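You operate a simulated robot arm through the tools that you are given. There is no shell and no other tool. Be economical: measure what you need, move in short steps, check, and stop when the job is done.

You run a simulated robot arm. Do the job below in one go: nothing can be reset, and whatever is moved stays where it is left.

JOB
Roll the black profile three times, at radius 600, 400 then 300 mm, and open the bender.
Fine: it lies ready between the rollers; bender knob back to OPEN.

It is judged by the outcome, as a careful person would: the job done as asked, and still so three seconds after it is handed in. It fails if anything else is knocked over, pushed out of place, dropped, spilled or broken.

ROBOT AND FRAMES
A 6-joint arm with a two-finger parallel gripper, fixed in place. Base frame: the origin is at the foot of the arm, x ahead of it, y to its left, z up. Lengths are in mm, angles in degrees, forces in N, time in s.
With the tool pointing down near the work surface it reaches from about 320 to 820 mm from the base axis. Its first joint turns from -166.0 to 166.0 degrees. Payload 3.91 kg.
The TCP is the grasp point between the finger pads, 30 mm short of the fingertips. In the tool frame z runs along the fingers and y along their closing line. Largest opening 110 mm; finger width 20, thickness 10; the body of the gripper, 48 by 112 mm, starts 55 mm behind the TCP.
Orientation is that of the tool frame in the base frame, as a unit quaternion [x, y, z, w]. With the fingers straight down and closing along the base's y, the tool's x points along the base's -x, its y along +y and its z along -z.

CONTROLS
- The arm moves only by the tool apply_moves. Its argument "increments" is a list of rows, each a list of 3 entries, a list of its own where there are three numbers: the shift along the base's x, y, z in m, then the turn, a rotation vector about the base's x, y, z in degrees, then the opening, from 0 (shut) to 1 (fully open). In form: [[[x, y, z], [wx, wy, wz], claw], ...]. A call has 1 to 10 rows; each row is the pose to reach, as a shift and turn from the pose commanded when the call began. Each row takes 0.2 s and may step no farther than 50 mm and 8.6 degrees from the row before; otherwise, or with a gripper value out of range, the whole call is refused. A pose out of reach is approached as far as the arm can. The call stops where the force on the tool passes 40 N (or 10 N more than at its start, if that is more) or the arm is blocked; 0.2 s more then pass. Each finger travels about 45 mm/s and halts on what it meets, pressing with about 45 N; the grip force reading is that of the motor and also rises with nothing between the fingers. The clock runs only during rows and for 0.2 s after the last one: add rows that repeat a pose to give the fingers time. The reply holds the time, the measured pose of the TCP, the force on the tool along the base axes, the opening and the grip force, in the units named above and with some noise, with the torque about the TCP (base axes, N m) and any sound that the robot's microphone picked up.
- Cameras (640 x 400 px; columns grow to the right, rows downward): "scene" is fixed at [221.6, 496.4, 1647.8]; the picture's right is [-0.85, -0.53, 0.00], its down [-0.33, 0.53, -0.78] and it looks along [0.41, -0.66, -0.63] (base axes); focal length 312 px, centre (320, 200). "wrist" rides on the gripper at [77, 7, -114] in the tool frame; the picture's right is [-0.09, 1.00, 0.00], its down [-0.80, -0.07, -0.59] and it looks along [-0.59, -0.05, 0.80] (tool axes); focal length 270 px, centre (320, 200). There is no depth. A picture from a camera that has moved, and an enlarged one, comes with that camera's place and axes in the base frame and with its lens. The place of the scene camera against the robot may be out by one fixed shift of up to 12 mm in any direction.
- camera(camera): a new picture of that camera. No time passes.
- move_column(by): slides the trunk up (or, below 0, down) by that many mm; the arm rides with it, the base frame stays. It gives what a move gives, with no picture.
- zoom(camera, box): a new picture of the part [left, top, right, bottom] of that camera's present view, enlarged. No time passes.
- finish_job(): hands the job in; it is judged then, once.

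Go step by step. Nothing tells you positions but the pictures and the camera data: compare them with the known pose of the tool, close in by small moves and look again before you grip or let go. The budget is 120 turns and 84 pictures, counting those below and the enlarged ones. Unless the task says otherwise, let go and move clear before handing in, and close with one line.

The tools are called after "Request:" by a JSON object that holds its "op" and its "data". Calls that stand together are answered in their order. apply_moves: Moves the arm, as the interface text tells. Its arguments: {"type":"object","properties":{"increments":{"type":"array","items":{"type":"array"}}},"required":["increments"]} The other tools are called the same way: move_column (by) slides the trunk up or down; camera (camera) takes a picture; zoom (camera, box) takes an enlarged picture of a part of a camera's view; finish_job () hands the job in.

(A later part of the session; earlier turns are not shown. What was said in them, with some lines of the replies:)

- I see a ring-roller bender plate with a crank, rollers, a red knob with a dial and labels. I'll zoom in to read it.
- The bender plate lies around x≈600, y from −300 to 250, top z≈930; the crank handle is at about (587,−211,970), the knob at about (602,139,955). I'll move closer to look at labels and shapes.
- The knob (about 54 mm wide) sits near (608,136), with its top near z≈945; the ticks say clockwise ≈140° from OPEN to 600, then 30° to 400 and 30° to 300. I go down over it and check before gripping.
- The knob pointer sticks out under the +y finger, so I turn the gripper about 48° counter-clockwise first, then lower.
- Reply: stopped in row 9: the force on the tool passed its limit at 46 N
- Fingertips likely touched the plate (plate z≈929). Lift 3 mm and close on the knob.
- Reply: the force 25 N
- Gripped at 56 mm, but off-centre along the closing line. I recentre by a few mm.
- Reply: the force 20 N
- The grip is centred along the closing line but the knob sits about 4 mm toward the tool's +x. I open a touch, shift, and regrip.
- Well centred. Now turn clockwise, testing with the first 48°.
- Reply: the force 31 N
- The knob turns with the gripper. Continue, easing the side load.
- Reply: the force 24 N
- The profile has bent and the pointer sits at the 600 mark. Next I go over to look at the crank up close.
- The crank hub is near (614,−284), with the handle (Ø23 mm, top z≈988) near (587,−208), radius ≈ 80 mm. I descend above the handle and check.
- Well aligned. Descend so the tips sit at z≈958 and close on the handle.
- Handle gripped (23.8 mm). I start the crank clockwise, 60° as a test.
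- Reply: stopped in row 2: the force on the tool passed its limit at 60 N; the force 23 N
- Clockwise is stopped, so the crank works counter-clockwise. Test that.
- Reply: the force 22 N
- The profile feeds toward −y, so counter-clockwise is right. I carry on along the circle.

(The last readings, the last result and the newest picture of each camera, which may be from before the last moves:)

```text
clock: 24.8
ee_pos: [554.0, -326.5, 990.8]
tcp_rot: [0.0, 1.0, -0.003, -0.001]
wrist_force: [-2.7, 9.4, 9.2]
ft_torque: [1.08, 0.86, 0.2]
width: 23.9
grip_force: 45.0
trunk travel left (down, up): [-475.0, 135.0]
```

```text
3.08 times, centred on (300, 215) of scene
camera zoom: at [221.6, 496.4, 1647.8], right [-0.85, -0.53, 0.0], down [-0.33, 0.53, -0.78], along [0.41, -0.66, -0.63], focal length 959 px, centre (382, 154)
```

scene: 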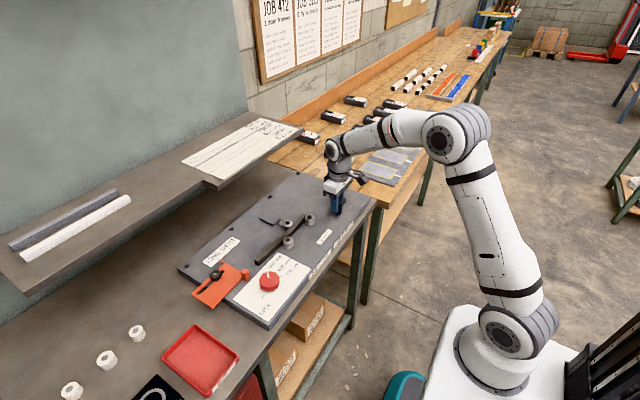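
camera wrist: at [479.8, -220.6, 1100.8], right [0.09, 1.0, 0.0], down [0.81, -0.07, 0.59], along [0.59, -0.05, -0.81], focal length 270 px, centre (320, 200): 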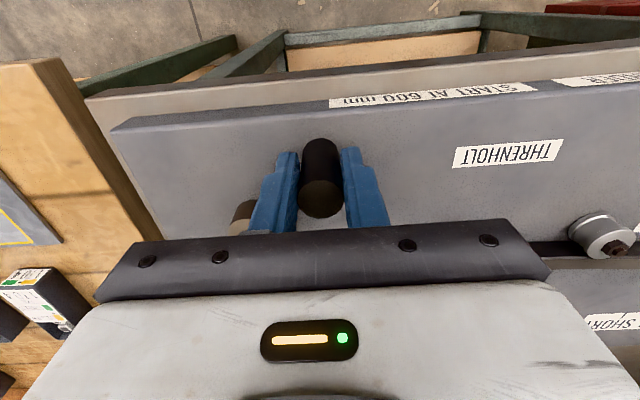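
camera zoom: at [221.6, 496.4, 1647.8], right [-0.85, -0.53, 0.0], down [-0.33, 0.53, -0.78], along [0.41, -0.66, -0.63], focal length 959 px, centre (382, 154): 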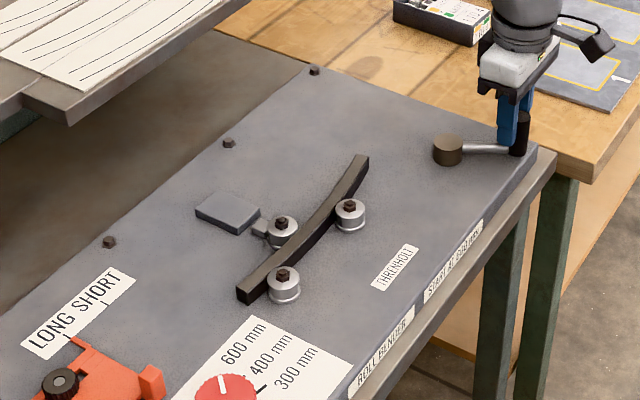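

The pass progresses. Handle is sliding along the pads, so I open slightly, turn the gripper to close along the crank's tangent, and look before regripping.

Request:
{"op": "apply_moves", "data": {"increments": [[[0, 0, 0.001], [0, 0, 0], 0.4], [[0, 0, 0.002], [0, 0, 8], 0.5], [[0, 0, 0.002], [0, 0, 16], 0.5], [[0, 0, 0.002], [0, 0, 24], 0.5], [[0, 0, 0.002], [0, 0, 32], 0.5], [[0, 0, 0.002], [0, 0, 40], 0.5], [[0, 0, 0.002], [0, 0, 48], 0.5], [[0, 0, 0.002], [0, 0, 56], 0.5], [[0, 0, 0.002], [0, 0, 64], 0.5], [[0, 0, 0.002], [0, 0, 70], 0.5]]}}

Request:
{"op": "camera", "data": {"camera": "wrist"}}

Request:
{"op": "zoom", "data": {"camera": "scene", "box": [300, 140, 390, 220]}}

```text
clock: 27.0
ee_pos: [553.7, -327.8, 992.0]
tcp_rot: [-0.574, 0.819, -0.003, 0.0]
wrist_force: [0.7, 0.7, -0.5]
ft_torque: [-0.02, -0.03, -0.01]
width: 55.0
grip_force: 0.1
trunk travel left (down, up): [-475.0, 135.0]
```

```text
40 pictures are left
camera wrist: at [521.3, -397.0, 1105.6], right [-0.91, 0.42, -0.01], down [0.34, 0.73, 0.59], along [0.25, 0.54, -0.81], focal length 270 px, centre (320, 200)
```

wrist: 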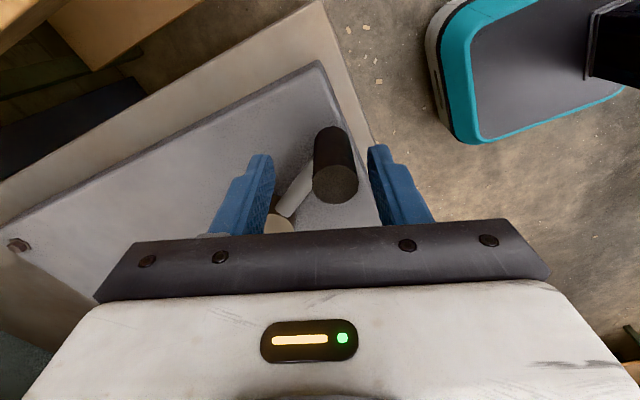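

```text
5.00 times, centred on (345, 180) of scene
camera zoom: at [221.6, 496.4, 1647.8], right [-0.85, -0.53, 0.0], down [-0.33, 0.53, -0.78], along [0.41, -0.66, -0.63], focal length 1558 px, centre (195, 300)
```

zoom: 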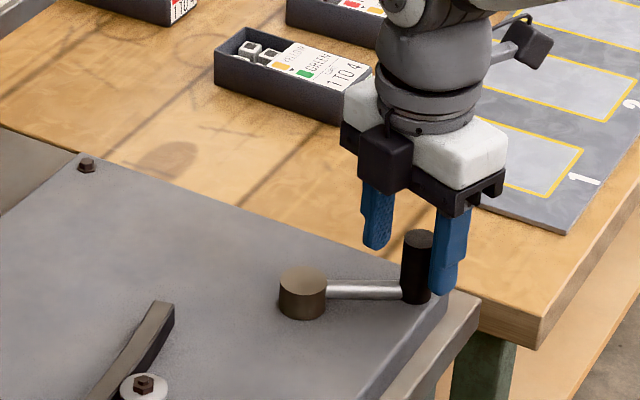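

The handle is at (546,−324), i.e. at 210°. Recentre on it and grip.

Request:
{"op": "apply_moves", "data": {"increments": [[[-0.0077, 0.0039, -0.003], [0, 0, 0], 0.5], [[-0.0077, 0.0039, -0.003], [0, 0, 0], 0.3], [[-0.0077, 0.0039, -0.003], [0, 0, 0], 0.15], [[-0.0077, 0.0039, -0.003], [0, 0, 0], 0.15], [[-0.0077, 0.0039, -0.003], [0, 0, 0], 0.15]]}}

```text
clock: 28.2
ee_pos: [546.8, -324.2, 986.8]
tcp_rot: [-0.573, 0.819, -0.004, 0.0]
wrist_force: [4.2, -1.0, 2.8]
ft_torque: [0.12, 0.68, -0.24]
width: 24.0
grip_force: 45.0
trunk travel left (down, up): [-475.0, 135.0]
```

Request:
{"op": "apply_moves", "data": {"increments": [[[0.0047, -0.0096, 0], [0, 0, 0], 0.15], [[0.0121, -0.0178, 0], [0, 0, 0], 0.15], [[0.0207, -0.025, 0], [0, 0, 0], 0.15], [[0.0301, -0.0309, 0], [0, 0, 0], 0.15], [[0.0403, -0.0355, 0], [0, 0, 0], 0.15], [[0.0511, -0.0386, 0], [0, 0, 0], 0.15]]}}

Request:
{"op": "zoom", "data": {"camera": "scene", "box": [210, 150, 390, 280]}}

```text
clock: 29.6
ee_pos: [591.7, -362.3, 988.0]
tcp_rot: [-0.573, 0.82, 0.001, 0.0]
wrist_force: [-33.6, 8.4, -5.2]
ft_torque: [0.11, 0.32, 0.04]
width: 33.9
grip_force: 17.1
trunk travel left (down, up): [-475.0, 135.0]
```

```text
3.08 times, centred on (300, 215) of scene
camera zoom: at [221.6, 496.4, 1647.8], right [-0.85, -0.53, 0.0], down [-0.33, 0.53, -0.78], along [0.41, -0.66, -0.63], focal length 959 px, centre (382, 154)
```

zoom: 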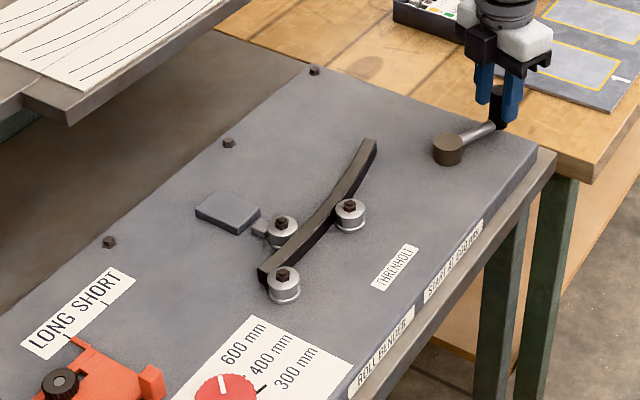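

The crank came to its second stop (~250°) with the profile rolled through: pass one is done. Release and go back to the knob for 400.

Request:
{"op": "apply_moves", "data": {"increments": [[[-0.006, 0.002, 0], [0, 0, 0], 0.3], [[-0.006, 0.002, 0], [0, 0, 0], 0.5], [[-0.006, 0.002, 0], [0, 0, 0], 0.5], [[-0.006, 0.002, 0.03], [0, 0, 0], 0.5], [[-0.006, 0.002, 0.07], [0, 0, 0], 0.6], [[-0.006, 0.002, 0.11], [0, 0, 0], 0.6]]}}

Request:
{"op": "camera", "data": {"camera": "wrist"}}

```text
clock: 31.0
ee_pos: [590.7, -359.1, 1099.0]
tcp_rot: [-0.573, 0.82, -0.003, 0.0]
wrist_force: [0.8, 0.3, 0.3]
ft_torque: [0.0, 0.0, -0.01]
width: 66.0
grip_force: 0.1
trunk travel left (down, up): [-475.0, 135.0]
```

```text
37 pictures are left
camera wrist: at [558.2, -428.9, 1213.0], right [-0.91, 0.42, -0.01], down [0.34, 0.73, 0.59], along [0.26, 0.53, -0.81], focal length 270 px, centre (320, 200)
```

wrist: 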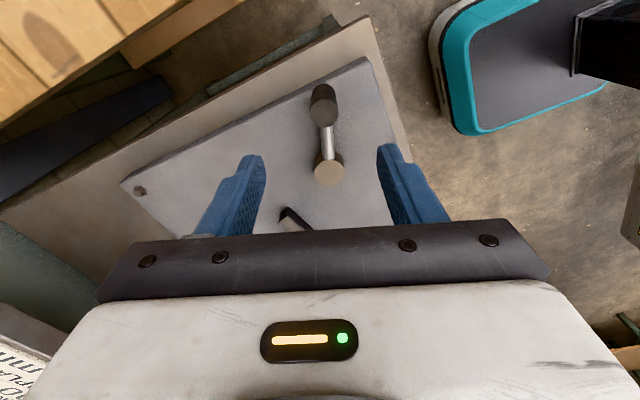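

Handle rests at ≈251° (589,−361). Travel to the knob, turning back to yaw 0 on the way.

Request:
{"op": "apply_moves", "data": {"increments": [[[0, 0.045, 0.02], [0, 0, -8], 0.7], [[0.002, 0.09, 0.02], [0, 0, -16], 0.7], [[0.004, 0.138, 0.02], [0, 0, -24], 0.7], [[0.006, 0.186, 0.02], [0, 0, -32], 0.75], [[0.008, 0.234, 0.02], [0, 0, -40], 0.75], [[0.01, 0.283, 0.02], [0, 0, -48], 0.75], [[0.012, 0.332, 0.02], [0, 0, -56], 0.75], [[0.014, 0.381, 0.02], [0, 0, -64], 0.75], [[0.0158, 0.43, 0.02], [0, 0, -70], 0.75], [[0.0158, 0.478, 0.02], [0, 0, -70], 0.75]]}}

Request:
{"op": "apply_moves", "data": {"increments": [[[0, 0.015, -0.03], [0, 0, 0], 0.75], [[0, 0.015, -0.07], [0, 0, 0], 0.75], [[0, 0.015, -0.115], [0, 0, 0], 0.75], [[0, 0.015, -0.115], [0, 0, 0], 0.75]]}}

Request:
{"op": "camera", "data": {"camera": "wrist"}}

```text
clock: 33.2
ee_pos: [608.3, 118.1, 1118.0]
tcp_rot: [0.002, 1.0, -0.003, -0.002]
wrist_force: [0.4, 0.0, -0.3]
ft_torque: [0.05, -0.04, -0.03]
width: 82.4
grip_force: 0.1
trunk travel left (down, up): [-475.0, 135.0]
```

```text
clock: 34.2
ee_pos: [608.6, 132.7, 1002.7]
tcp_rot: [0.0, 1.0, -0.003, -0.001]
wrist_force: [0.4, -0.7, 0.0]
ft_torque: [0.02, 0.01, 0.0]
width: 82.5
grip_force: 0.0
trunk travel left (down, up): [-475.0, 135.0]
```

```text
36 pictures are left
camera wrist: at [531.8, 140.6, 1116.5], right [0.09, 1.0, -0.01], down [0.8, -0.07, 0.59], along [0.59, -0.06, -0.81], focal length 270 px, centre (320, 200)
```

wrist: 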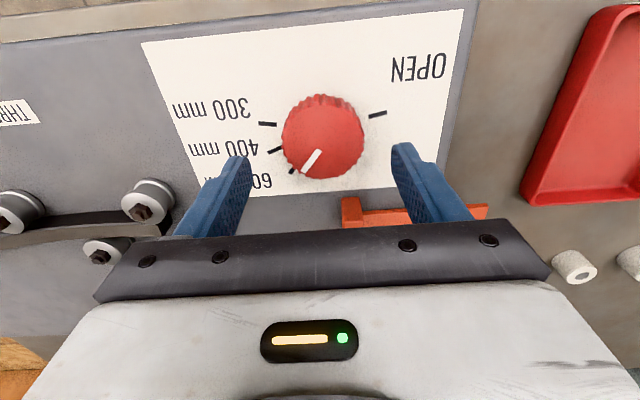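

Pointer reads 600. Descend, grip and recheck.

Request:
{"op": "apply_moves", "data": {"increments": [[[-0.002, 0.0015, -0.02], [0, 0, 0], 0.75], [[-0.002, 0.0015, -0.04], [0, 0, 0], 0.75], [[-0.002, 0.0015, -0.04], [0, 0, 0], 0.6], [[-0.002, 0.0015, -0.04], [0, 0, 0], 0.3], [[-0.002, 0.0015, -0.04], [0, 0, 0], 0.3], [[-0.002, 0.0015, -0.04], [0, 0, 0], 0.3]]}}

Request:
{"op": "camera", "data": {"camera": "wrist"}}

```text
clock: 35.6
ee_pos: [604.9, 135.5, 963.9]
tcp_rot: [0.001, 1.0, -0.003, -0.001]
wrist_force: [-0.9, 4.9, -1.2]
ft_torque: [0.58, -0.33, 0.02]
width: 51.8
grip_force: 45.2
trunk travel left (down, up): [-475.0, 135.0]
```

```text
35 pictures are left
camera wrist: at [529.1, 142.6, 1077.0], right [0.09, 1.0, -0.01], down [0.8, -0.07, 0.59], along [0.59, -0.06, -0.81], focal length 270 px, centre (320, 200)
```

wrist: 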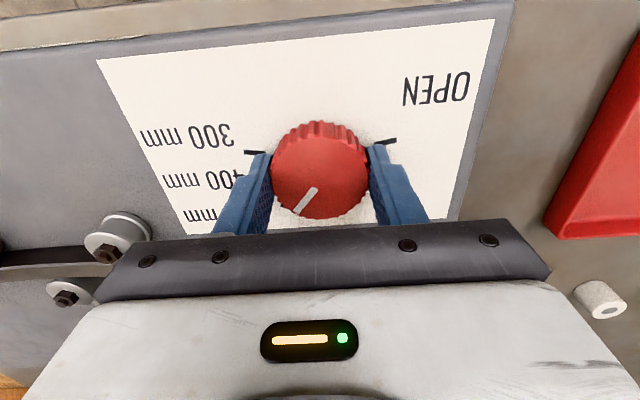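

Turn clockwise ~29° to 400.

Request:
{"op": "apply_moves", "data": {"increments": [[[0, 0, 0], [0, 0, -8], 0.3], [[0, 0, 0], [0, 0, -16], 0.3], [[0, 0, 0], [0, 0, -24], 0.3], [[0, 0, 0], [0, 0, -29], 0.3], [[0, 0, 0], [0, 0, -29], 0.3], [[0, 0, 0], [0, 0, -29], 0.6], [[0, 0, 0], [0, 0, -29], 0.7], [[0, 0, 0.04], [0, 0, -29], 0.75], [[0, 0, 0.08], [0, 0, -29], 0.75], [[0, 0, 0.12], [0, 0, -29], 0.75]]}}

Request:
{"op": "zoom", "data": {"camera": "wrist", "box": [240, 50, 400, 170]}}

Request:
{"op": "zoom", "data": {"camera": "scene", "box": [190, 180, 370, 310]}}

```text
clock: 37.8
ee_pos: [605.6, 133.3, 1083.9]
tcp_rot: [0.251, 0.968, -0.002, -0.002]
wrist_force: [-0.2, -0.1, -0.8]
ft_torque: [0.04, -0.05, 0.02]
width: 82.6
grip_force: 0.1
trunk travel left (down, up): [-475.0, 135.0]
```

```text
3.33 times, centred on (320, 110) of wrist
camera zoom: at [541.8, 178.6, 1198.3], right [0.56, 0.83, -0.01], down [0.67, -0.45, 0.59], along [0.49, -0.34, -0.81], focal length 901 px, centre (320, 500)
```

zoom: 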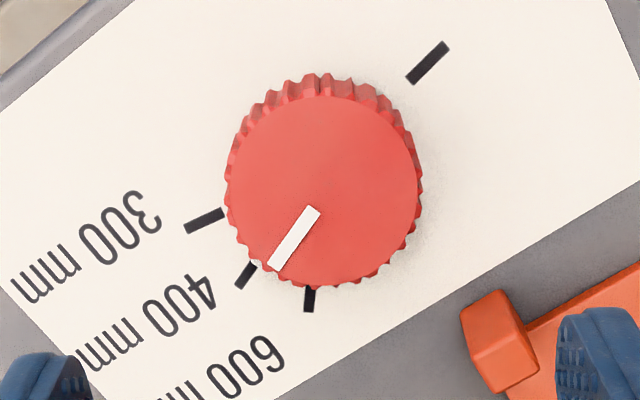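

```text
3.08 times, centred on (280, 245) of scene
camera zoom: at [221.6, 496.4, 1647.8], right [-0.85, -0.53, 0.0], down [-0.33, 0.53, -0.78], along [0.41, -0.66, -0.63], focal length 959 px, centre (443, 62)
```

zoom: 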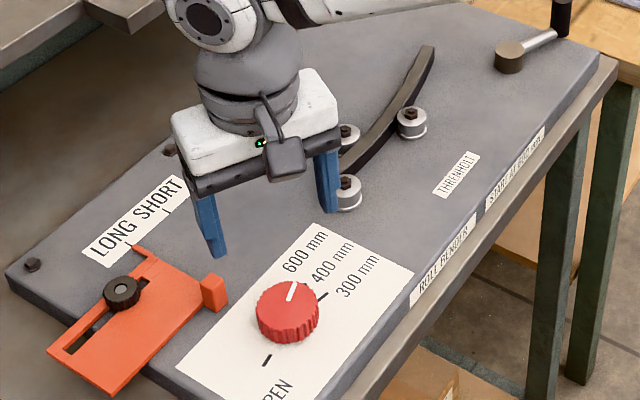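

The pointer lies on 400. Back to the crank handle at (589,−361), yaw +70 so I can turn the tool along with the crank this time.

Request:
{"op": "apply_moves", "data": {"increments": [[[0, -0.02, 0.02], [0, 0, 8.3], 0.6], [[0, -0.065, 0.02], [0, 0, 16.6], 0.6], [[0, -0.11, 0.02], [0, 0, 24.9], 0.6], [[0, -0.155, 0.02], [0, 0, 33.2], 0.55], [[-0.002, -0.2, 0.02], [0, 0, 41.5], 0.5], [[-0.004, -0.245, 0.02], [0, 0, 49.8], 0.5], [[-0.008, -0.29, 0.02], [0, 0, 58.1], 0.5], [[-0.01, -0.335, 0.02], [0, 0, 66.4], 0.5], [[-0.013, -0.38, 0.02], [0, 0, 74.7], 0.5], [[-0.016, -0.425, 0.02], [0, 0, 83], 0.5]]}}

Request:
{"op": "apply_moves", "data": {"increments": [[[0, -0.035, -0.02], [0, 0, 8.3], 0.5], [[0, -0.0695, -0.05], [0, 0, 16], 0.5], [[0, -0.0695, -0.08], [0, 0, 16], 0.5], [[0, -0.0695, -0.08], [0, 0, 16], 0.5]]}}

Request:
{"op": "camera", "data": {"camera": "wrist"}}

```text
clock: 40.0
ee_pos: [589.8, -291.0, 1102.2]
tcp_rot: [-0.454, 0.891, -0.003, -0.001]
wrist_force: [-0.4, -0.1, -0.2]
ft_torque: [0.02, -0.01, -0.02]
width: 54.9
grip_force: 0.0
trunk travel left (down, up): [-475.0, 135.0]
```

```text
clock: 41.0
ee_pos: [590.5, -360.3, 1022.6]
tcp_rot: [-0.574, 0.819, -0.003, 0.0]
wrist_force: [-0.3, 0.5, 0.6]
ft_torque: [0.02, 0.01, 0.03]
width: 55.1
grip_force: 0.0
trunk travel left (down, up): [-475.0, 135.0]
```

```text
32 pictures are left
camera wrist: at [557.3, -428.6, 1136.4], right [-0.91, 0.42, 0.0], down [0.34, 0.73, 0.59], along [0.25, 0.53, -0.81], focal length 270 px, centre (320, 200)
```

wrist: 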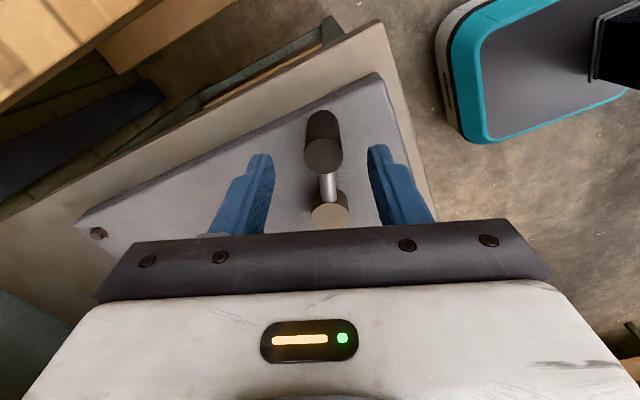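

Request:
{"op": "apply_moves", "data": {"increments": [[[-0.0025, -0.0005, -0.018], [0, 0, 0], 0.5], [[-0.0025, -0.0005, -0.036], [0, 0, 0], 0.5], [[-0.0025, -0.0005, -0.036], [0, 0, 0], 0.3], [[-0.0025, -0.0005, -0.036], [0, 0, 0], 0.15], [[-0.0025, -0.0005, -0.036], [0, 0, 0], 0.15], [[-0.0025, -0.0005, -0.036], [0, 0, 0], 0.15]]}}

```text
clock: 42.4
ee_pos: [587.8, -361.7, 987.2]
tcp_rot: [-0.572, 0.82, -0.003, 0.0]
wrist_force: [3.2, -2.7, 1.5]
ft_torque: [0.16, 0.69, -0.25]
width: 24.0
grip_force: 44.8
trunk travel left (down, up): [-475.0, 135.0]
```

The circle fits hub (615,−285.5), r=81, with a 140° stroke. Crank back clockwise, the tool turning with it.

Request:
{"op": "apply_moves", "data": {"increments": [[[-0.0103, 0.0044, 0], [0, 0, -8], 0.15], [[-0.02, 0.0103, 0], [0, 0, -16], 0.15], [[-0.0287, 0.0175, 0], [0, 0, -24], 0.15], [[-0.0363, 0.0259, 0], [0, 0, -32], 0.15], [[-0.0427, 0.0352, 0], [0, 0, -40], 0.15], [[-0.0477, 0.0453, 0], [0, 0, -48], 0.15], [[-0.0513, 0.0561, 0], [0, 0, -56], 0.15], [[-0.0533, 0.0672, 0], [0, 0, -64], 0.15], [[-0.0538, 0.0785, 0], [0, 0, -72], 0.15]]}}

Request:
{"op": "zoom", "data": {"camera": "scene", "box": [190, 160, 380, 310]}}

```text
clock: 44.4
ee_pos: [533.2, -282.7, 986.6]
tcp_rot: [0.019, 1.0, -0.002, -0.002]
wrist_force: [9.6, -2.5, -1.2]
ft_torque: [0.55, -0.53, -0.03]
width: 23.9
grip_force: 45.0
trunk travel left (down, up): [-475.0, 135.0]
```

```text
2.67 times, centred on (285, 235) of scene
camera zoom: at [221.6, 496.4, 1647.8], right [-0.85, -0.53, 0.0], down [-0.33, 0.53, -0.78], along [0.41, -0.66, -0.63], focal length 831 px, centre (413, 107)
```

zoom: 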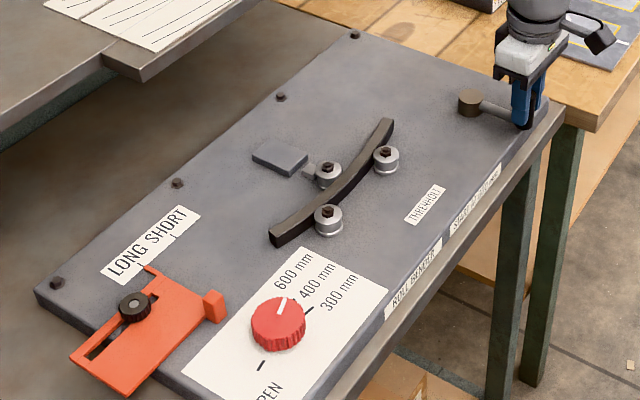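

Works smoothly. Continue to the clockwise stop.

Request:
{"op": "apply_moves", "data": {"increments": [[[0.002, 0.0113, 0], [0, 0, -8], 0.15], [[0.0048, 0.0222, 0], [0, 0, -16], 0.15], [[0.009, 0.0327, 0], [0, 0, -24], 0.15], [[0.0146, 0.0425, 0], [0, 0, -32], 0.15], [[0.0216, 0.0514, 0], [0, 0, -40], 0.15], [[0.0297, 0.0592, 0], [0, 0, -48], 0.15], [[0.0389, 0.0659, 0], [0, 0, -56], 0.15], [[0.0489, 0.0712, 0], [0, 0, -64], 0.15], [[0.0536, 0.0731, 0], [0, 0, -67.6], 0.15], [[0.0575, 0.0744, 0], [0, 0, -70], 0.15]]}}

Request:
{"op": "zoom", "data": {"camera": "scene", "box": [190, 160, 380, 310]}}

```text
clock: 46.6
ee_pos: [586.9, -209.9, 987.3]
tcp_rot: [0.589, 0.808, -0.002, -0.005]
wrist_force: [-22.8, -3.8, -12.6]
ft_torque: [0.16, -1.0, 0.13]
width: 24.0
grip_force: 45.1
trunk travel left (down, up): [-475.0, 135.0]
```

```text
2.67 times, centred on (285, 235) of scene
camera zoom: at [221.6, 496.4, 1647.8], right [-0.85, -0.53, 0.0], down [-0.33, 0.53, -0.78], along [0.41, -0.66, -0.63], focal length 831 px, centre (413, 107)
```

zoom: 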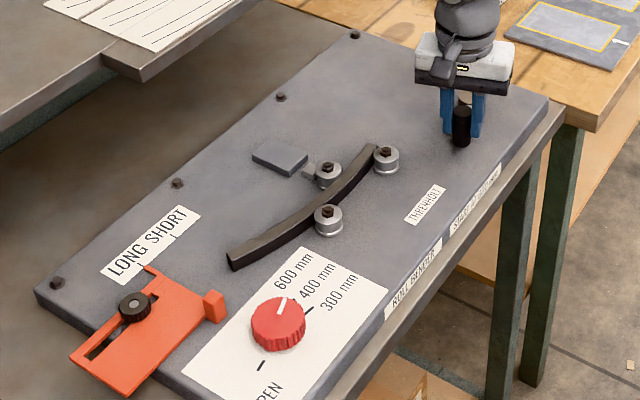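

The second pass is complete (crank at its stop). Release and go to the knob for 300.

Request:
{"op": "apply_moves", "data": {"increments": [[[-0.003, -0.001, 0.001], [0, 0, 0], 0.3], [[-0.003, -0.001, 0.001], [0, 0, 0], 0.45], [[-0.003, -0.001, 0.04], [0, 0, 0], 0.5], [[-0.003, -0.001, 0.085], [0, 0, 0], 0.5], [[-0.003, -0.001, 0.13], [0, 0, 0], 0.6], [[0.004, 0.04, 0.13], [0, 0, 8.5], 0.7], [[0.008, 0.085, 0.13], [0, 0, 17], 0.75], [[0.012, 0.13, 0.13], [0, 0, 25.5], 0.75], [[0.016, 0.175, 0.13], [0, 0, 34], 0.75], [[0.019, 0.22, 0.13], [0, 0, 42.5], 0.75]]}}

Request:
{"op": "apply_moves", "data": {"increments": [[[0, 0.04, 0], [0, 0, 0], 0.75], [[0, 0.08, 0], [0, 0, 0], 0.75], [[0, 0.124, -0.03], [0, 0, 0], 0.75], [[0, 0.124, -0.07], [0, 0, 0], 0.75], [[0, 0.124, -0.115], [0, 0, 0], 0.75], [[0, 0.124, -0.115], [0, 0, 0], 0.75]]}}

Request:
{"op": "camera", "data": {"camera": "wrist"}}

```text
clock: 48.8
ee_pos: [610.1, 12.6, 1116.3]
tcp_rot: [0.255, 0.967, -0.003, -0.002]
wrist_force: [-0.9, -0.7, -0.1]
ft_torque: [0.03, -0.03, 0.02]
width: 82.6
grip_force: 0.2
trunk travel left (down, up): [-475.0, 135.0]
```

```text
refused: row 3 steps farther than a row can; nothing moved
```

```text
29 pictures are left
camera wrist: at [547.0, 56.4, 1231.1], right [0.57, 0.82, -0.01], down [0.67, -0.45, 0.59], along [0.49, -0.34, -0.81], focal length 270 px, centre (320, 200)
```

wrist: 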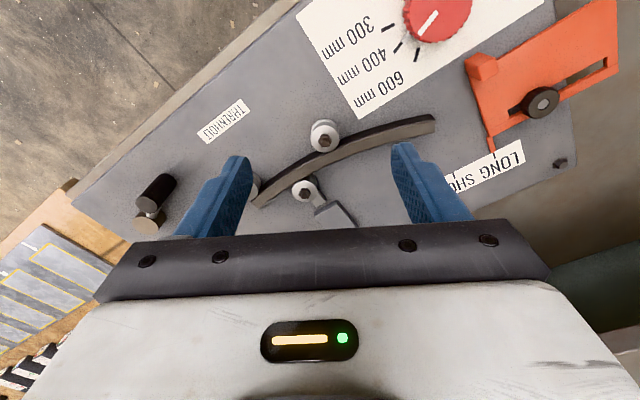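

Request:
{"op": "apply_moves", "data": {"increments": [[[-0.002, 0.04, 0], [0, 0, 0], 0.75], [[-0.0044, 0.08, 0], [0, 0, 0], 0.75], [[-0.0044, 0.1214, -0.01], [0, 0, 0], 0.75], [[-0.0044, 0.1214, -0.055], [0, 0, 0], 0.75], [[-0.0044, 0.1214, -0.1], [0, 0, 0], 0.75], [[-0.0044, 0.1214, -0.115], [0, 0, 0], 0.75], [[-0.0044, 0.1214, -0.115], [0, 0, 0], 0.75]]}}

Request:
{"op": "camera", "data": {"camera": "wrist"}}

```text
clock: 50.4
ee_pos: [605.1, 131.8, 1002.6]
tcp_rot: [0.256, 0.967, -0.002, -0.002]
wrist_force: [0.2, -0.6, 0.0]
ft_torque: [0.0, 0.03, 0.01]
width: 82.5
grip_force: 0.0
trunk travel left (down, up): [-475.0, 135.0]
```

```text
28 pictures are left
camera wrist: at [541.9, 177.5, 1116.4], right [0.57, 0.82, 0.0], down [0.66, -0.46, 0.59], along [0.49, -0.34, -0.81], focal length 270 px, centre (320, 200)
```

wrist: 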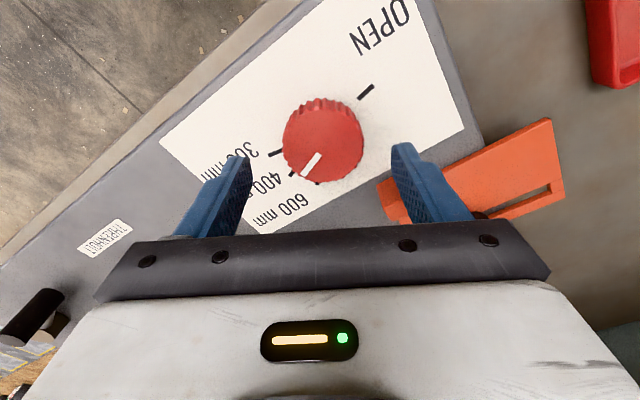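

Request:
{"op": "apply_moves", "data": {"increments": [[[0, 0.002, 0], [0, 0, 0], 0.66], [[0, 0.002, -0.02], [0, 0, 0], 0.66], [[0, 0.002, -0.04], [0, 0, 0], 0.66], [[0, 0.002, -0.04], [0, 0, 0], 0.4], [[0, 0.002, -0.04], [0, 0, 0], 0.3], [[0, 0.002, -0.04], [0, 0, 0], 0.3], [[0, 0.002, -0.04], [0, 0, 0], 0.3]]}}

Request:
{"op": "camera", "data": {"camera": "wrist"}}

```text
clock: 52.0
ee_pos: [604.9, 134.0, 962.3]
tcp_rot: [0.255, 0.967, -0.002, -0.001]
wrist_force: [-0.6, 3.4, -2.1]
ft_torque: [0.47, -1.13, 0.01]
width: 51.7
grip_force: 45.1
trunk travel left (down, up): [-475.0, 135.0]
```

```text
27 pictures are left
camera wrist: at [542.4, 179.3, 1075.9], right [0.57, 0.82, 0.0], down [0.66, -0.46, 0.59], along [0.49, -0.34, -0.81], focal length 270 px, centre (320, 200)
```

wrist: 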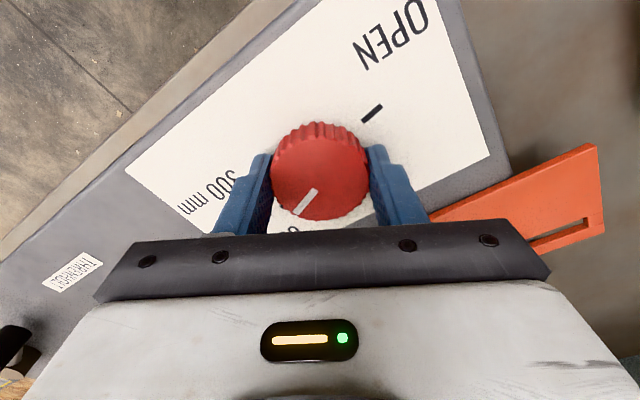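

Turn clockwise ~29° to 300, release, lift and check.

Request:
{"op": "apply_moves", "data": {"increments": [[[0, 0, 0], [0, 0, -8], 0.3], [[0, 0, 0], [0, 0, -16], 0.3], [[0, 0, 0], [0, 0, -24], 0.3], [[0, 0, 0], [0, 0, -29], 0.3], [[0, 0, 0], [0, 0, -29], 0.3], [[0, 0, 0], [0, 0, -29], 0.55], [[0, 0, 0], [0, 0, -29], 0.66], [[0, 0, 0.04], [0, 0, -29], 0.7], [[0, 0, 0.08], [0, 0, -29], 0.7], [[0, 0, 0.12], [0, 0, -29], 0.7]]}}

Request:
{"op": "zoom", "data": {"camera": "wrist", "box": [240, 50, 400, 170]}}

```text
clock: 54.2
ee_pos: [605.7, 135.4, 1082.5]
tcp_rot: [0.49, 0.872, -0.001, -0.002]
wrist_force: [0.8, 0.8, 0.2]
ft_torque: [0.0, -0.03, 0.0]
width: 77.1
grip_force: 0.1
trunk travel left (down, up): [-475.0, 135.0]
```

```text
3.33 times, centred on (320, 110) of wrist
camera zoom: at [572.1, 204.3, 1197.2], right [0.9, 0.44, -0.01], down [0.36, -0.72, 0.59], along [0.26, -0.53, -0.81], focal length 901 px, centre (320, 500)
```

zoom: 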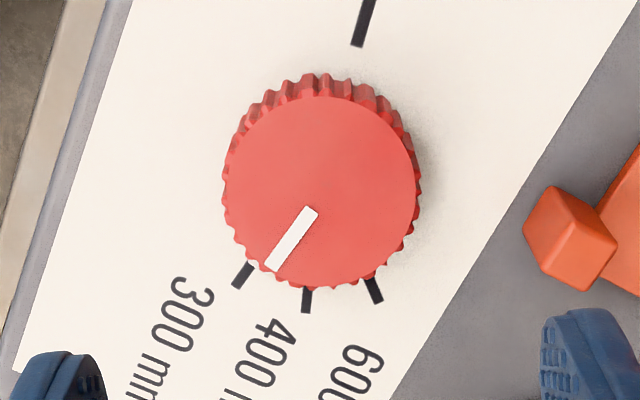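

At 300. Back to the crank handle at (587,−210).

Request:
{"op": "apply_moves", "data": {"increments": [[[0, -0.02, 0.02], [0, 0, -3], 0.6], [[-0.002, -0.068, 0.03], [0, 0, -6], 0.55], [[-0.005, -0.116, 0.03], [0, 0, -11], 0.5], [[-0.008, -0.164, 0.03], [0, 0, -11], 0.5], [[-0.011, -0.212, 0.03], [0, 0, -11], 0.5], [[-0.014, -0.26, 0.03], [0, 0, -11], 0.5], [[-0.017, -0.305, 0.02], [0, 0, -11], 0.5], [[-0.0188, -0.345, 0], [0, 0, -11], 0.5], [[-0.0188, -0.345, -0.04], [0, 0, -11], 0.5], [[-0.0188, -0.345, -0.06], [0, 0, -11], 0.5]]}}

Request:
{"op": "camera", "data": {"camera": "wrist"}}

```text
clock: 56.4
ee_pos: [586.9, -209.9, 1022.3]
tcp_rot: [0.571, 0.821, -0.001, -0.003]
wrist_force: [0.0, 0.3, -0.4]
ft_torque: [-0.02, 0.0, 0.02]
width: 54.9
grip_force: 0.0
trunk travel left (down, up): [-475.0, 135.0]
```

```text
25 pictures are left
camera wrist: at [567.6, -134.8, 1136.2], right [0.96, 0.27, -0.01], down [0.22, -0.78, 0.59], along [0.15, -0.57, -0.81], focal length 270 px, centre (320, 200)
```

wrist: 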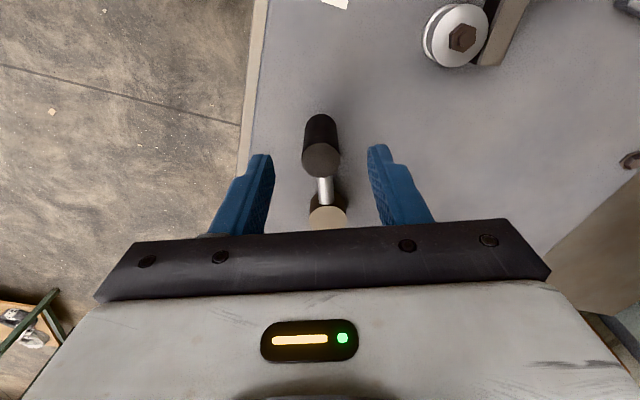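

Request:
{"op": "apply_moves", "data": {"increments": [[[0, 0, -0.018], [0, 0, 0], 0.5], [[0, 0, -0.035], [0, 0, 0], 0.5], [[0, 0, -0.035], [0, 0, 0], 0.3], [[0, 0, -0.035], [0, 0, 0], 0.15], [[0, 0, -0.035], [0, 0, 0], 0.15], [[0, 0, -0.035], [0, 0, 0], 0.15]]}}

```text
clock: 57.8
ee_pos: [586.6, -209.8, 987.1]
tcp_rot: [0.571, 0.821, -0.002, -0.003]
wrist_force: [2.2, 2.1, -2.2]
ft_torque: [0.26, -0.95, 0.19]
width: 24.0
grip_force: 45.0
trunk travel left (down, up): [-475.0, 135.0]
```

Third pass: crank counter-clockwise, first half.

Request:
{"op": "apply_moves", "data": {"increments": [[[-0.0103, -0.0044, 0], [0, 0, 8], 0.15], [[-0.02, -0.0103, 0], [0, 0, 16], 0.15], [[-0.0287, -0.0175, 0], [0, 0, 24], 0.15], [[-0.0363, -0.0259, 0], [0, 0, 32], 0.15], [[-0.0427, -0.0352, 0], [0, 0, 40], 0.15], [[-0.0477, -0.0453, 0], [0, 0, 48], 0.15], [[-0.0513, -0.0561, 0], [0, 0, 56], 0.15], [[-0.0533, -0.0672, 0], [0, 0, 64], 0.15], [[-0.0538, -0.0785, 0], [0, 0, 72], 0.15]]}}

```text
clock: 59.8
ee_pos: [533.8, -286.9, 987.3]
tcp_rot: [-0.022, 1.0, -0.002, -0.001]
wrist_force: [6.3, 3.8, 6.7]
ft_torque: [1.17, -0.66, 0.02]
width: 23.8
grip_force: 45.4
trunk travel left (down, up): [-475.0, 135.0]
```

Request:
{"op": "apply_moves", "data": {"increments": [[[0.0014, -0.0127, 0], [0, 0, 8], 0.15], [[0.0042, -0.0236, 0], [0, 0, 16], 0.15], [[0.0084, -0.0341, 0], [0, 0, 24], 0.15], [[0.014, -0.0439, 0], [0, 0, 32], 0.15], [[0.021, -0.0528, 0], [0, 0, 40], 0.15], [[0.0291, -0.0606, 0], [0, 0, 48], 0.15], [[0.0383, -0.0673, 0], [0, 0, 56], 0.15], [[0.0483, -0.0726, 0], [0, 0, 64], 0.15], [[0.053, -0.0745, 0], [0, 0, 67.6], 0.15], [[0.0578, -0.0759, 0], [0, 0, 70], 0.15]]}}

Request:
{"op": "zoom", "data": {"camera": "scene", "box": [190, 160, 380, 310]}}

```text
clock: 62.0
ee_pos: [586.3, -362.7, 987.7]
tcp_rot: [-0.591, 0.806, -0.002, -0.001]
wrist_force: [-16.6, 12.4, 5.6]
ft_torque: [0.01, 0.47, -0.28]
width: 23.8
grip_force: 44.9
trunk travel left (down, up): [-475.0, 135.0]
```

```text
2.67 times, centred on (285, 235) of scene
camera zoom: at [221.6, 496.4, 1647.8], right [-0.85, -0.53, 0.0], down [-0.33, 0.53, -0.78], along [0.41, -0.66, -0.63], focal length 831 px, centre (413, 107)
```

zoom: 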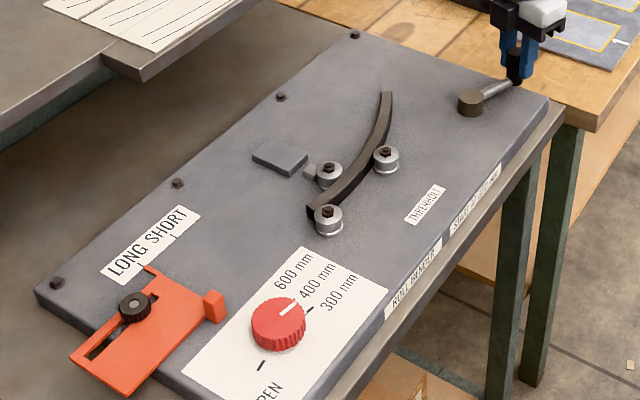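

Near the stop; a small further nudge to be sure it is fully home.

Request:
{"op": "apply_moves", "data": {"increments": [[[0.003, -0.0008, 0], [0, 0, 0], 0.15], [[0.005, -0.0015, 0], [0, 0, 0], 0.15]]}}

```text
clock: 62.5
ee_pos: [587.1, -362.4, 987.0]
tcp_rot: [-0.591, 0.806, 0.001, -0.003]
wrist_force: [-17.2, 11.3, 8.9]
ft_torque: [-0.53, -0.26, 0.05]
width: 23.8
grip_force: 45.3
trunk travel left (down, up): [-475.0, 135.0]
stopped in row 2: the force on the tool passed its limit at 43 N (the readings are from after the stop); the commanded pose is now the measured one
```

All three passes are done. Release and travel to the knob to turn it back to OPEN.

Request:
{"op": "apply_moves", "data": {"increments": [[[-0.003, 0.001, 0.001], [0, 0, 0], 0.3], [[-0.003, 0.001, 0.001], [0, 0, 0], 0.45], [[-0.003, 0.001, 0.04], [0, 0, 0], 0.5], [[-0.003, 0.001, 0.085], [0, 0, 0], 0.5], [[-0.003, 0.001, 0.13], [0, 0, 0], 0.6], [[0.0, 0.04, 0.13], [0, 0, -8.5], 0.66], [[0.003, 0.085, 0.13], [0, 0, -17], 0.66], [[0.006, 0.13, 0.13], [0, 0, -25.5], 0.66], [[0.01, 0.175, 0.13], [0, 0, -34], 0.66], [[0.014, 0.22, 0.13], [0, 0, -42.5], 0.66]]}}

Request:
{"op": "apply_moves", "data": {"increments": [[[0, 0.03, 0], [0, 0, -8.5], 0.66], [[0, 0.06, 0], [0, 0, -17], 0.66], [[0, 0.09, 0], [0, 0, -25.5], 0.66], [[0, 0.12, 0], [0, 0, -34], 0.66], [[0, 0.15, 0], [0, 0, -42.5], 0.66], [[0, 0.18, 0], [0, 0, -51], 0.66], [[0, 0.21, 0], [0, 0, -59.5], 0.66], [[0, 0.24, 0], [0, 0, -68], 0.66], [[0, 0.26, 0], [0, 0, -76.5], 0.66], [[0, 0.275, 0], [0, 0, -85], 0.66]]}}

```text
clock: 64.7
ee_pos: [602.3, -144.1, 1114.6]
tcp_rot: [-0.257, 0.966, 0.003, -0.002]
wrist_force: [-0.2, 0.0, 0.0]
ft_torque: [0.02, 0.01, 0.02]
width: 72.4
grip_force: 0.0
trunk travel left (down, up): [-475.0, 135.0]
```

```text
clock: 66.8
ee_pos: [604.6, 130.2, 1114.8]
tcp_rot: [0.463, 0.886, 0.003, 0.001]
wrist_force: [0.6, -0.4, 0.0]
ft_torque: [-0.02, 0.0, -0.03]
width: 72.6
grip_force: 0.1
trunk travel left (down, up): [-475.0, 135.0]
```

Request:
{"op": "apply_moves", "data": {"increments": [[[0.001, 0.004, -0.04], [0, 0, -5], 0.66], [[0.001, 0.004, -0.08], [0, 0, -5], 0.66], [[0.001, 0.004, -0.112], [0, 0, -5], 0.66], [[0.001, 0.004, -0.112], [0, 0, -5], 0.66]]}}

Request:
{"op": "camera", "data": {"camera": "wrist"}}

```text
clock: 67.8
ee_pos: [606.2, 134.5, 1002.0]
tcp_rot: [0.499, 0.866, 0.003, 0.0]
wrist_force: [0.9, 0.4, 0.3]
ft_torque: [0.0, -0.01, 0.03]
width: 72.5
grip_force: 0.0
trunk travel left (down, up): [-475.0, 135.0]
```

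```text
23 pictures are left
camera wrist: at [573.3, 204.4, 1116.4], right [0.91, 0.42, 0.01], down [0.34, -0.73, 0.59], along [0.25, -0.54, -0.81], focal length 270 px, centre (320, 200)
```

wrist: 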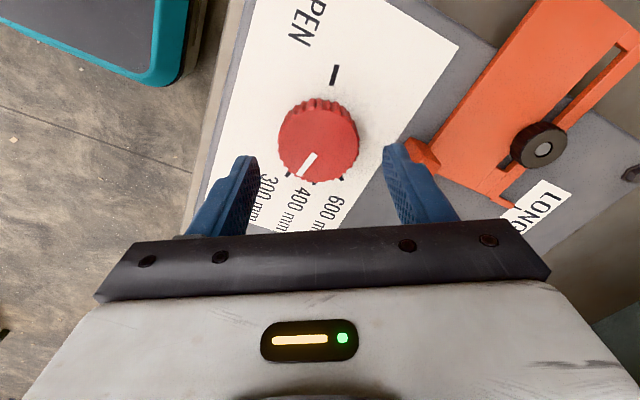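

Centred, with about 13 mm to the orange stop. Descend and grip.

Request:
{"op": "apply_moves", "data": {"increments": [[[-0.001, 0, 0], [0, 0, 0], 0.62], [[-0.001, 0, -0.02], [0, 0, 0], 0.62], [[-0.001, 0, -0.04], [0, 0, 0], 0.62], [[-0.001, 0, -0.04], [0, 0, 0], 0.4], [[-0.001, 0, -0.04], [0, 0, 0], 0.3], [[-0.001, 0, -0.04], [0, 0, 0], 0.3], [[-0.001, 0, -0.04], [0, 0, 0], 0.3]]}}

Request:
{"op": "apply_moves", "data": {"increments": [[[0, 0, 0], [0, 0, 8], 0.3], [[0, 0, 0], [0, 0, 16], 0.3], [[0, 0, 0], [0, 0, 24], 0.3], [[0, 0, 0], [0, 0, 32], 0.3], [[0, 0, 0], [0, 0, 40], 0.3], [[0, 0, 0], [0, 0, 48], 0.3], [[0, 0, 0], [0, 0, 56], 0.3], [[0, 0, 0], [0, 0, 64], 0.3]]}}

Request:
{"op": "camera", "data": {"camera": "wrist"}}

```text
clock: 69.5
ee_pos: [604.6, 135.9, 962.3]
tcp_rot: [0.5, 0.866, 0.003, 0.0]
wrist_force: [-2.6, -1.8, -3.8]
ft_torque: [-0.28, -0.05, 0.01]
width: 51.9
grip_force: 44.9
trunk travel left (down, up): [-475.0, 135.0]
```

```text
clock: 71.2
ee_pos: [604.6, 135.0, 962.6]
tcp_rot: [-0.035, 0.999, 0.002, 0.0]
wrist_force: [-2.9, 1.4, -11.9]
ft_torque: [-0.67, -0.81, -0.04]
width: 51.9
grip_force: 45.0
trunk travel left (down, up): [-475.0, 135.0]
```

```text
22 pictures are left
camera wrist: at [528.5, 135.7, 1076.2], right [0.02, 1.0, 0.01], down [0.81, -0.02, 0.59], along [0.59, -0.01, -0.81], focal length 270 px, centre (320, 200)
```

wrist: 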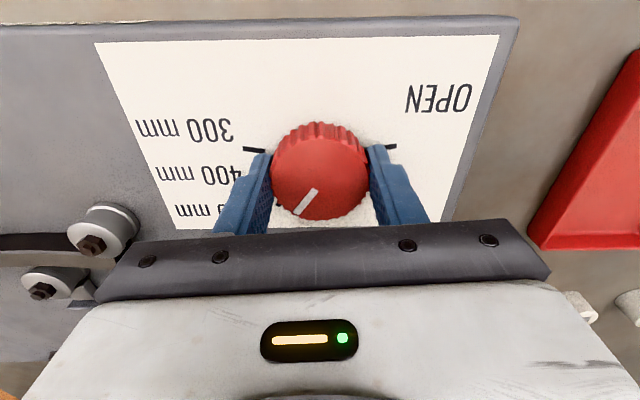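

Request:
{"op": "apply_moves", "data": {"increments": [[[0, 0, 0.001], [0, 0, 8], 0.3], [[0, 0, 0.001], [0, 0, 16], 0.3], [[0, 0, 0.001], [0, 0, 24], 0.3], [[0, 0, 0.001], [0, 0, 32], 0.3], [[0, 0, 0.001], [0, 0, 40], 0.3], [[0, 0, 0.001], [0, 0, 48], 0.3], [[0, 0, 0.001], [0, 0, 56], 0.3], [[0, 0, 0.001], [0, 0, 64], 0.3], [[0, 0, 0.001], [0, 0, 66], 0.3]]}}

Request:
{"op": "apply_moves", "data": {"increments": [[[0, 0, 0], [0, 0, 0], 0.55], [[0, 0, 0], [0, 0, 0], 0.62], [[0, 0, 0.03], [0, 0, 0], 0.62], [[0, 0, 0.04], [0, 0, -8], 0.7], [[0, 0, 0.04], [0, 0, -16], 0.7], [[0, 0, 0.04], [0, 0, -24], 0.7], [[0, 0, 0.04], [0, 0, -32], 0.7], [[0, 0, 0.04], [0, 0, -40], 0.7], [[0, 0, 0.04], [0, 0, -48], 0.7], [[0, 0, 0.04], [0, 0, -56], 0.7]]}}

Request:
{"op": "camera", "data": {"camera": "wrist"}}

```text
clock: 73.2
ee_pos: [605.4, 135.1, 962.6]
tcp_rot: [-0.574, 0.819, 0.003, -0.004]
wrist_force: [-7.8, 0.8, -25.9]
ft_torque: [-0.66, -0.32, 0.02]
width: 51.5
grip_force: 45.4
trunk travel left (down, up): [-475.0, 135.0]
```

```text
clock: 75.5
ee_pos: [605.4, 135.1, 1004.6]
tcp_rot: [-0.12, 0.993, 0.004, -0.001]
wrist_force: [-1.3, 0.1, -0.1]
ft_torque: [0.03, 0.01, 0.01]
width: 76.9
grip_force: 0.1
trunk travel left (down, up): [-475.0, 135.0]
```

```text
21 pictures are left
camera wrist: at [529.1, 122.7, 1118.0], right [-0.15, 0.99, 0.01], down [0.8, 0.12, 0.59], along [0.58, 0.1, -0.81], focal length 270 px, centre (320, 200)
```

wrist: 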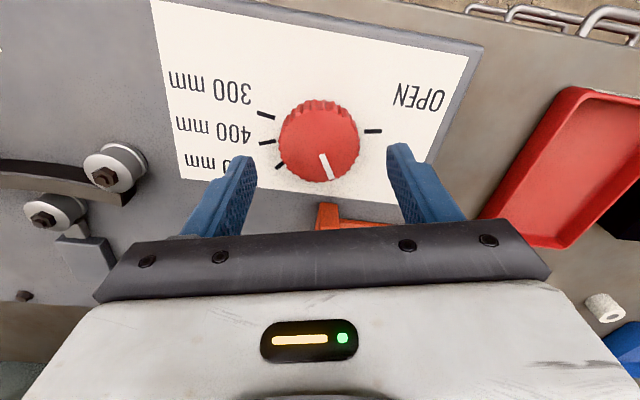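

About 67° remain. Regrip near yaw 4 and finish turning to OPEN.

Request:
{"op": "apply_moves", "data": {"increments": [[[0, 0, 0], [0, 0, -5], 0.7], [[0, 0, -0.02], [0, 0, -10], 0.7], [[0, 0, -0.041], [0, 0, -10], 0.65], [[0, 0, -0.041], [0, 0, -10], 0.5], [[0, 0, -0.041], [0, 0, -10], 0.3], [[0, 0, -0.041], [0, 0, -10], 0.3], [[0, 0, -0.041], [0, 0, -10], 0.3]]}}

Request:
{"op": "apply_moves", "data": {"increments": [[[0, 0, 0.001], [0, 0, 8], 0.3], [[0, 0, 0.001], [0, 0, 16], 0.3], [[0, 0, 0.001], [0, 0, 24], 0.3], [[0, 0, 0.001], [0, 0, 32], 0.3], [[0, 0, 0.001], [0, 0, 40], 0.3], [[0, 0, 0.001], [0, 0, 48], 0.3], [[0, 0, 0.001], [0, 0, 56], 0.3], [[0, 0, 0.001], [0, 0, 63], 0.3], [[0, 0, 0.001], [0, 0, 66.5], 0.3], [[0, 0, 0.001], [0, 0, 66.5], 0.3]]}}

Request:
{"op": "camera", "data": {"camera": "wrist"}}

```text
clock: 77.0
ee_pos: [605.3, 134.4, 962.2]
tcp_rot: [-0.034, 0.999, 0.003, -0.001]
wrist_force: [-0.8, -3.6, -3.7]
ft_torque: [-0.59, -1.0, 0.0]
width: 52.0
grip_force: 44.6
trunk travel left (down, up): [-475.0, 135.0]
```

```text
clock: 79.2
ee_pos: [604.4, 135.7, 963.6]
tcp_rot: [-0.577, 0.817, 0.002, -0.003]
wrist_force: [-2.8, 1.6, -15.1]
ft_torque: [-0.91, 0.11, 0.05]
width: 51.9
grip_force: 44.7
trunk travel left (down, up): [-475.0, 135.0]
```

```text
20 pictures are left
camera wrist: at [574.5, 65.0, 1076.5], right [-0.91, 0.41, 0.01], down [0.34, 0.73, 0.59], along [0.24, 0.54, -0.81], focal length 270 px, centre (320, 200)
```

wrist: 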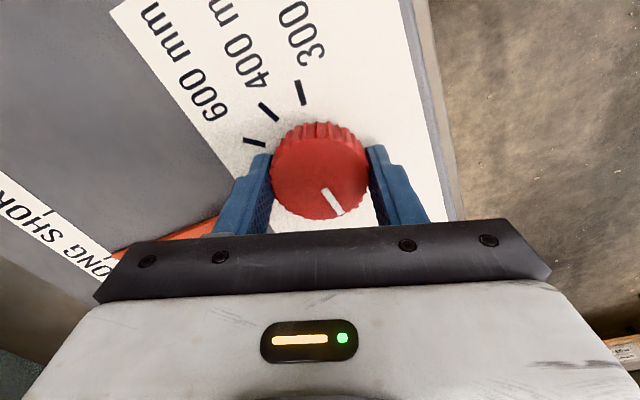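

Release, lift and check the pointer.

Request:
{"op": "apply_moves", "data": {"increments": [[[0, 0, 0], [0, 0, 0], 0.55], [[0, 0, 0], [0, 0, 0], 0.65], [[0, 0, 0.04], [0, 0, -8], 0.7], [[0, 0, 0.08], [0, 0, -16], 0.7], [[0, 0, 0.12], [0, 0, -24], 0.8], [[0, 0, 0.12], [0, 0, -32], 0.8], [[0, 0, 0.12], [0, 0, -40], 0.8], [[0, 0, 0.12], [0, 0, -48], 0.8], [[0, 0, 0.12], [0, 0, -56], 0.8], [[0, 0, 0.12], [0, 0, -64], 0.8]]}}

Request:
{"op": "zoom", "data": {"camera": "wrist", "box": [240, 50, 400, 170]}}

Request:
{"op": "camera", "data": {"camera": "scene"}}

```text
clock: 81.5
ee_pos: [604.5, 135.6, 1083.4]
tcp_rot: [-0.055, 0.998, 0.003, -0.001]
wrist_force: [0.0, -0.6, 0.2]
ft_torque: [0.04, 0.03, 0.05]
width: 87.7
grip_force: 0.0
trunk travel left (down, up): [-475.0, 135.0]
```

```text
3.33 times, centred on (320, 110) of wrist
camera zoom: at [527.9, 132.3, 1197.7], right [-0.02, 1.0, 0.01], down [0.81, 0.01, 0.59], along [0.59, 0.02, -0.81], focal length 901 px, centre (320, 500)
```

zoom: 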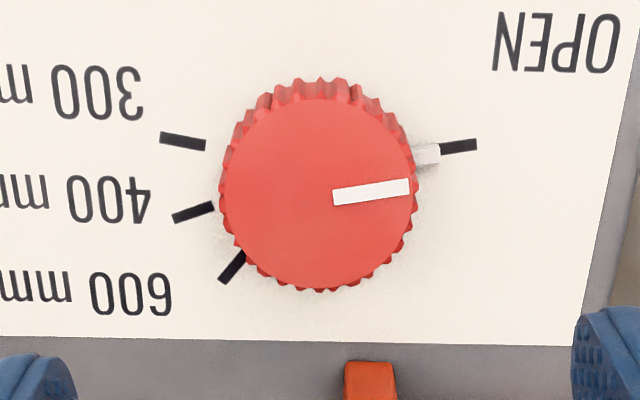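

```text
18 pictures are left
```

scene: 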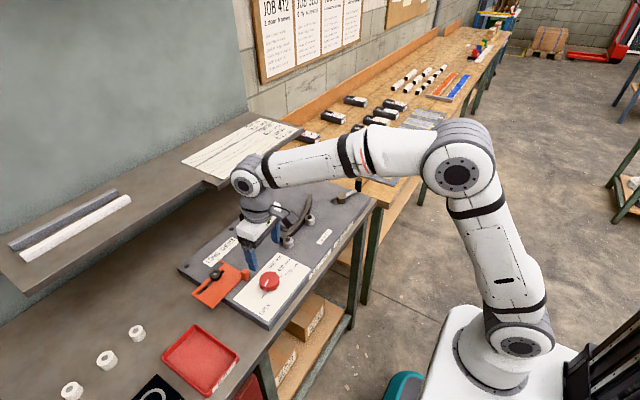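

Request:
{"op": "zoom", "data": {"camera": "scene", "box": [220, 170, 380, 300]}}

Request:
{"op": "zoom", "data": {"camera": "wrist", "box": [280, 70, 370, 140]}}

```text
3.08 times, centred on (300, 235) of scene
camera zoom: at [221.6, 496.4, 1647.8], right [-0.85, -0.53, 0.0], down [-0.33, 0.53, -0.78], along [0.41, -0.66, -0.63], focal length 959 px, centre (382, 92)
```

zoom: 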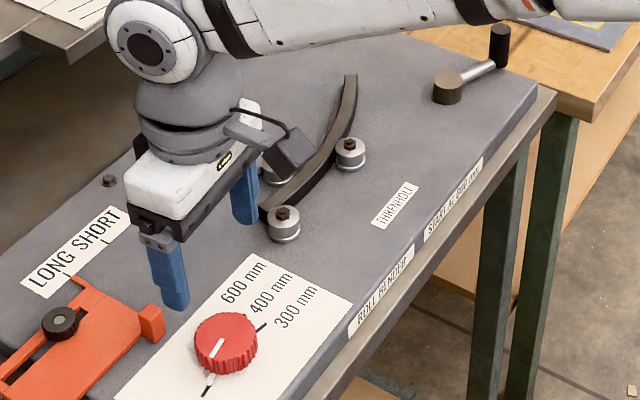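

```text
5.71 times, centred on (325, 105) of wrist
camera zoom: at [527.9, 132.3, 1197.7], right [-0.02, 1.0, 0.01], down [0.81, 0.01, 0.59], along [0.59, 0.02, -0.81], focal length 1544 px, centre (291, 743)
```

zoom: 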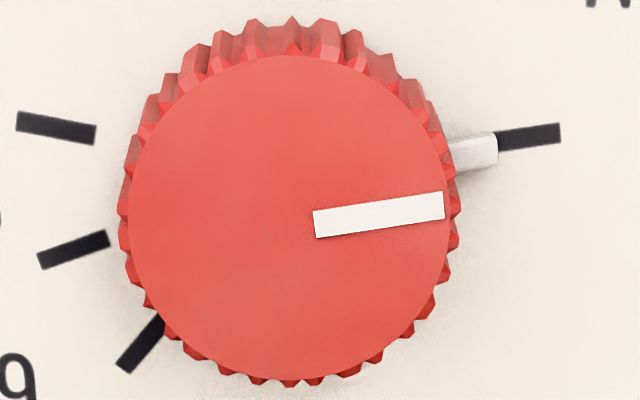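

The pointer lies on OPEN, the profile is curved and the bender is open. I move clear upward before handing in.

Request:
{"op": "apply_moves", "data": {"increments": [[[-0.03, 0, 0.04], [0, 0, 0], 0.8], [[-0.06, 0, 0.08], [0, 0, 0], 0.8], [[-0.1, 0, 0.1], [0, 0, 0], 0.8], [[-0.13, 0, 0.12], [0, 0, 0], 0.8]]}}

Request:
{"op": "zoom", "data": {"camera": "scene", "box": [180, 160, 380, 330]}}

```text
clock: 82.5
ee_pos: [473.6, 134.0, 1205.3]
tcp_rot: [-0.055, 0.998, 0.002, -0.001]
wrist_force: [-0.6, 0.3, -0.1]
ft_torque: [0.01, -0.03, 0.0]
width: 87.9
grip_force: 0.1
trunk travel left (down, up): [-475.0, 135.0]
```

```text
2.35 times, centred on (280, 245) of scene
camera zoom: at [221.6, 496.4, 1647.8], right [-0.85, -0.53, 0.0], down [-0.33, 0.53, -0.78], along [0.41, -0.66, -0.63], focal length 733 px, centre (414, 94)
```

zoom: 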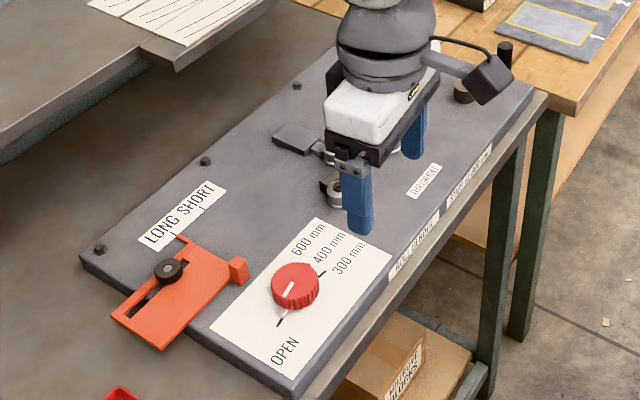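

The knob reads OPEN, nothing else has moved, and the arm is clear, so I hand in.

Request:
{"op": "finish_job", "data": {}}

```text
The job is handed in.
```

I rolled the black profile three times, at 600, 400 and then 300 mm, with a full crank stroke each time. The bender knob is back at OPEN and the arm is clear.
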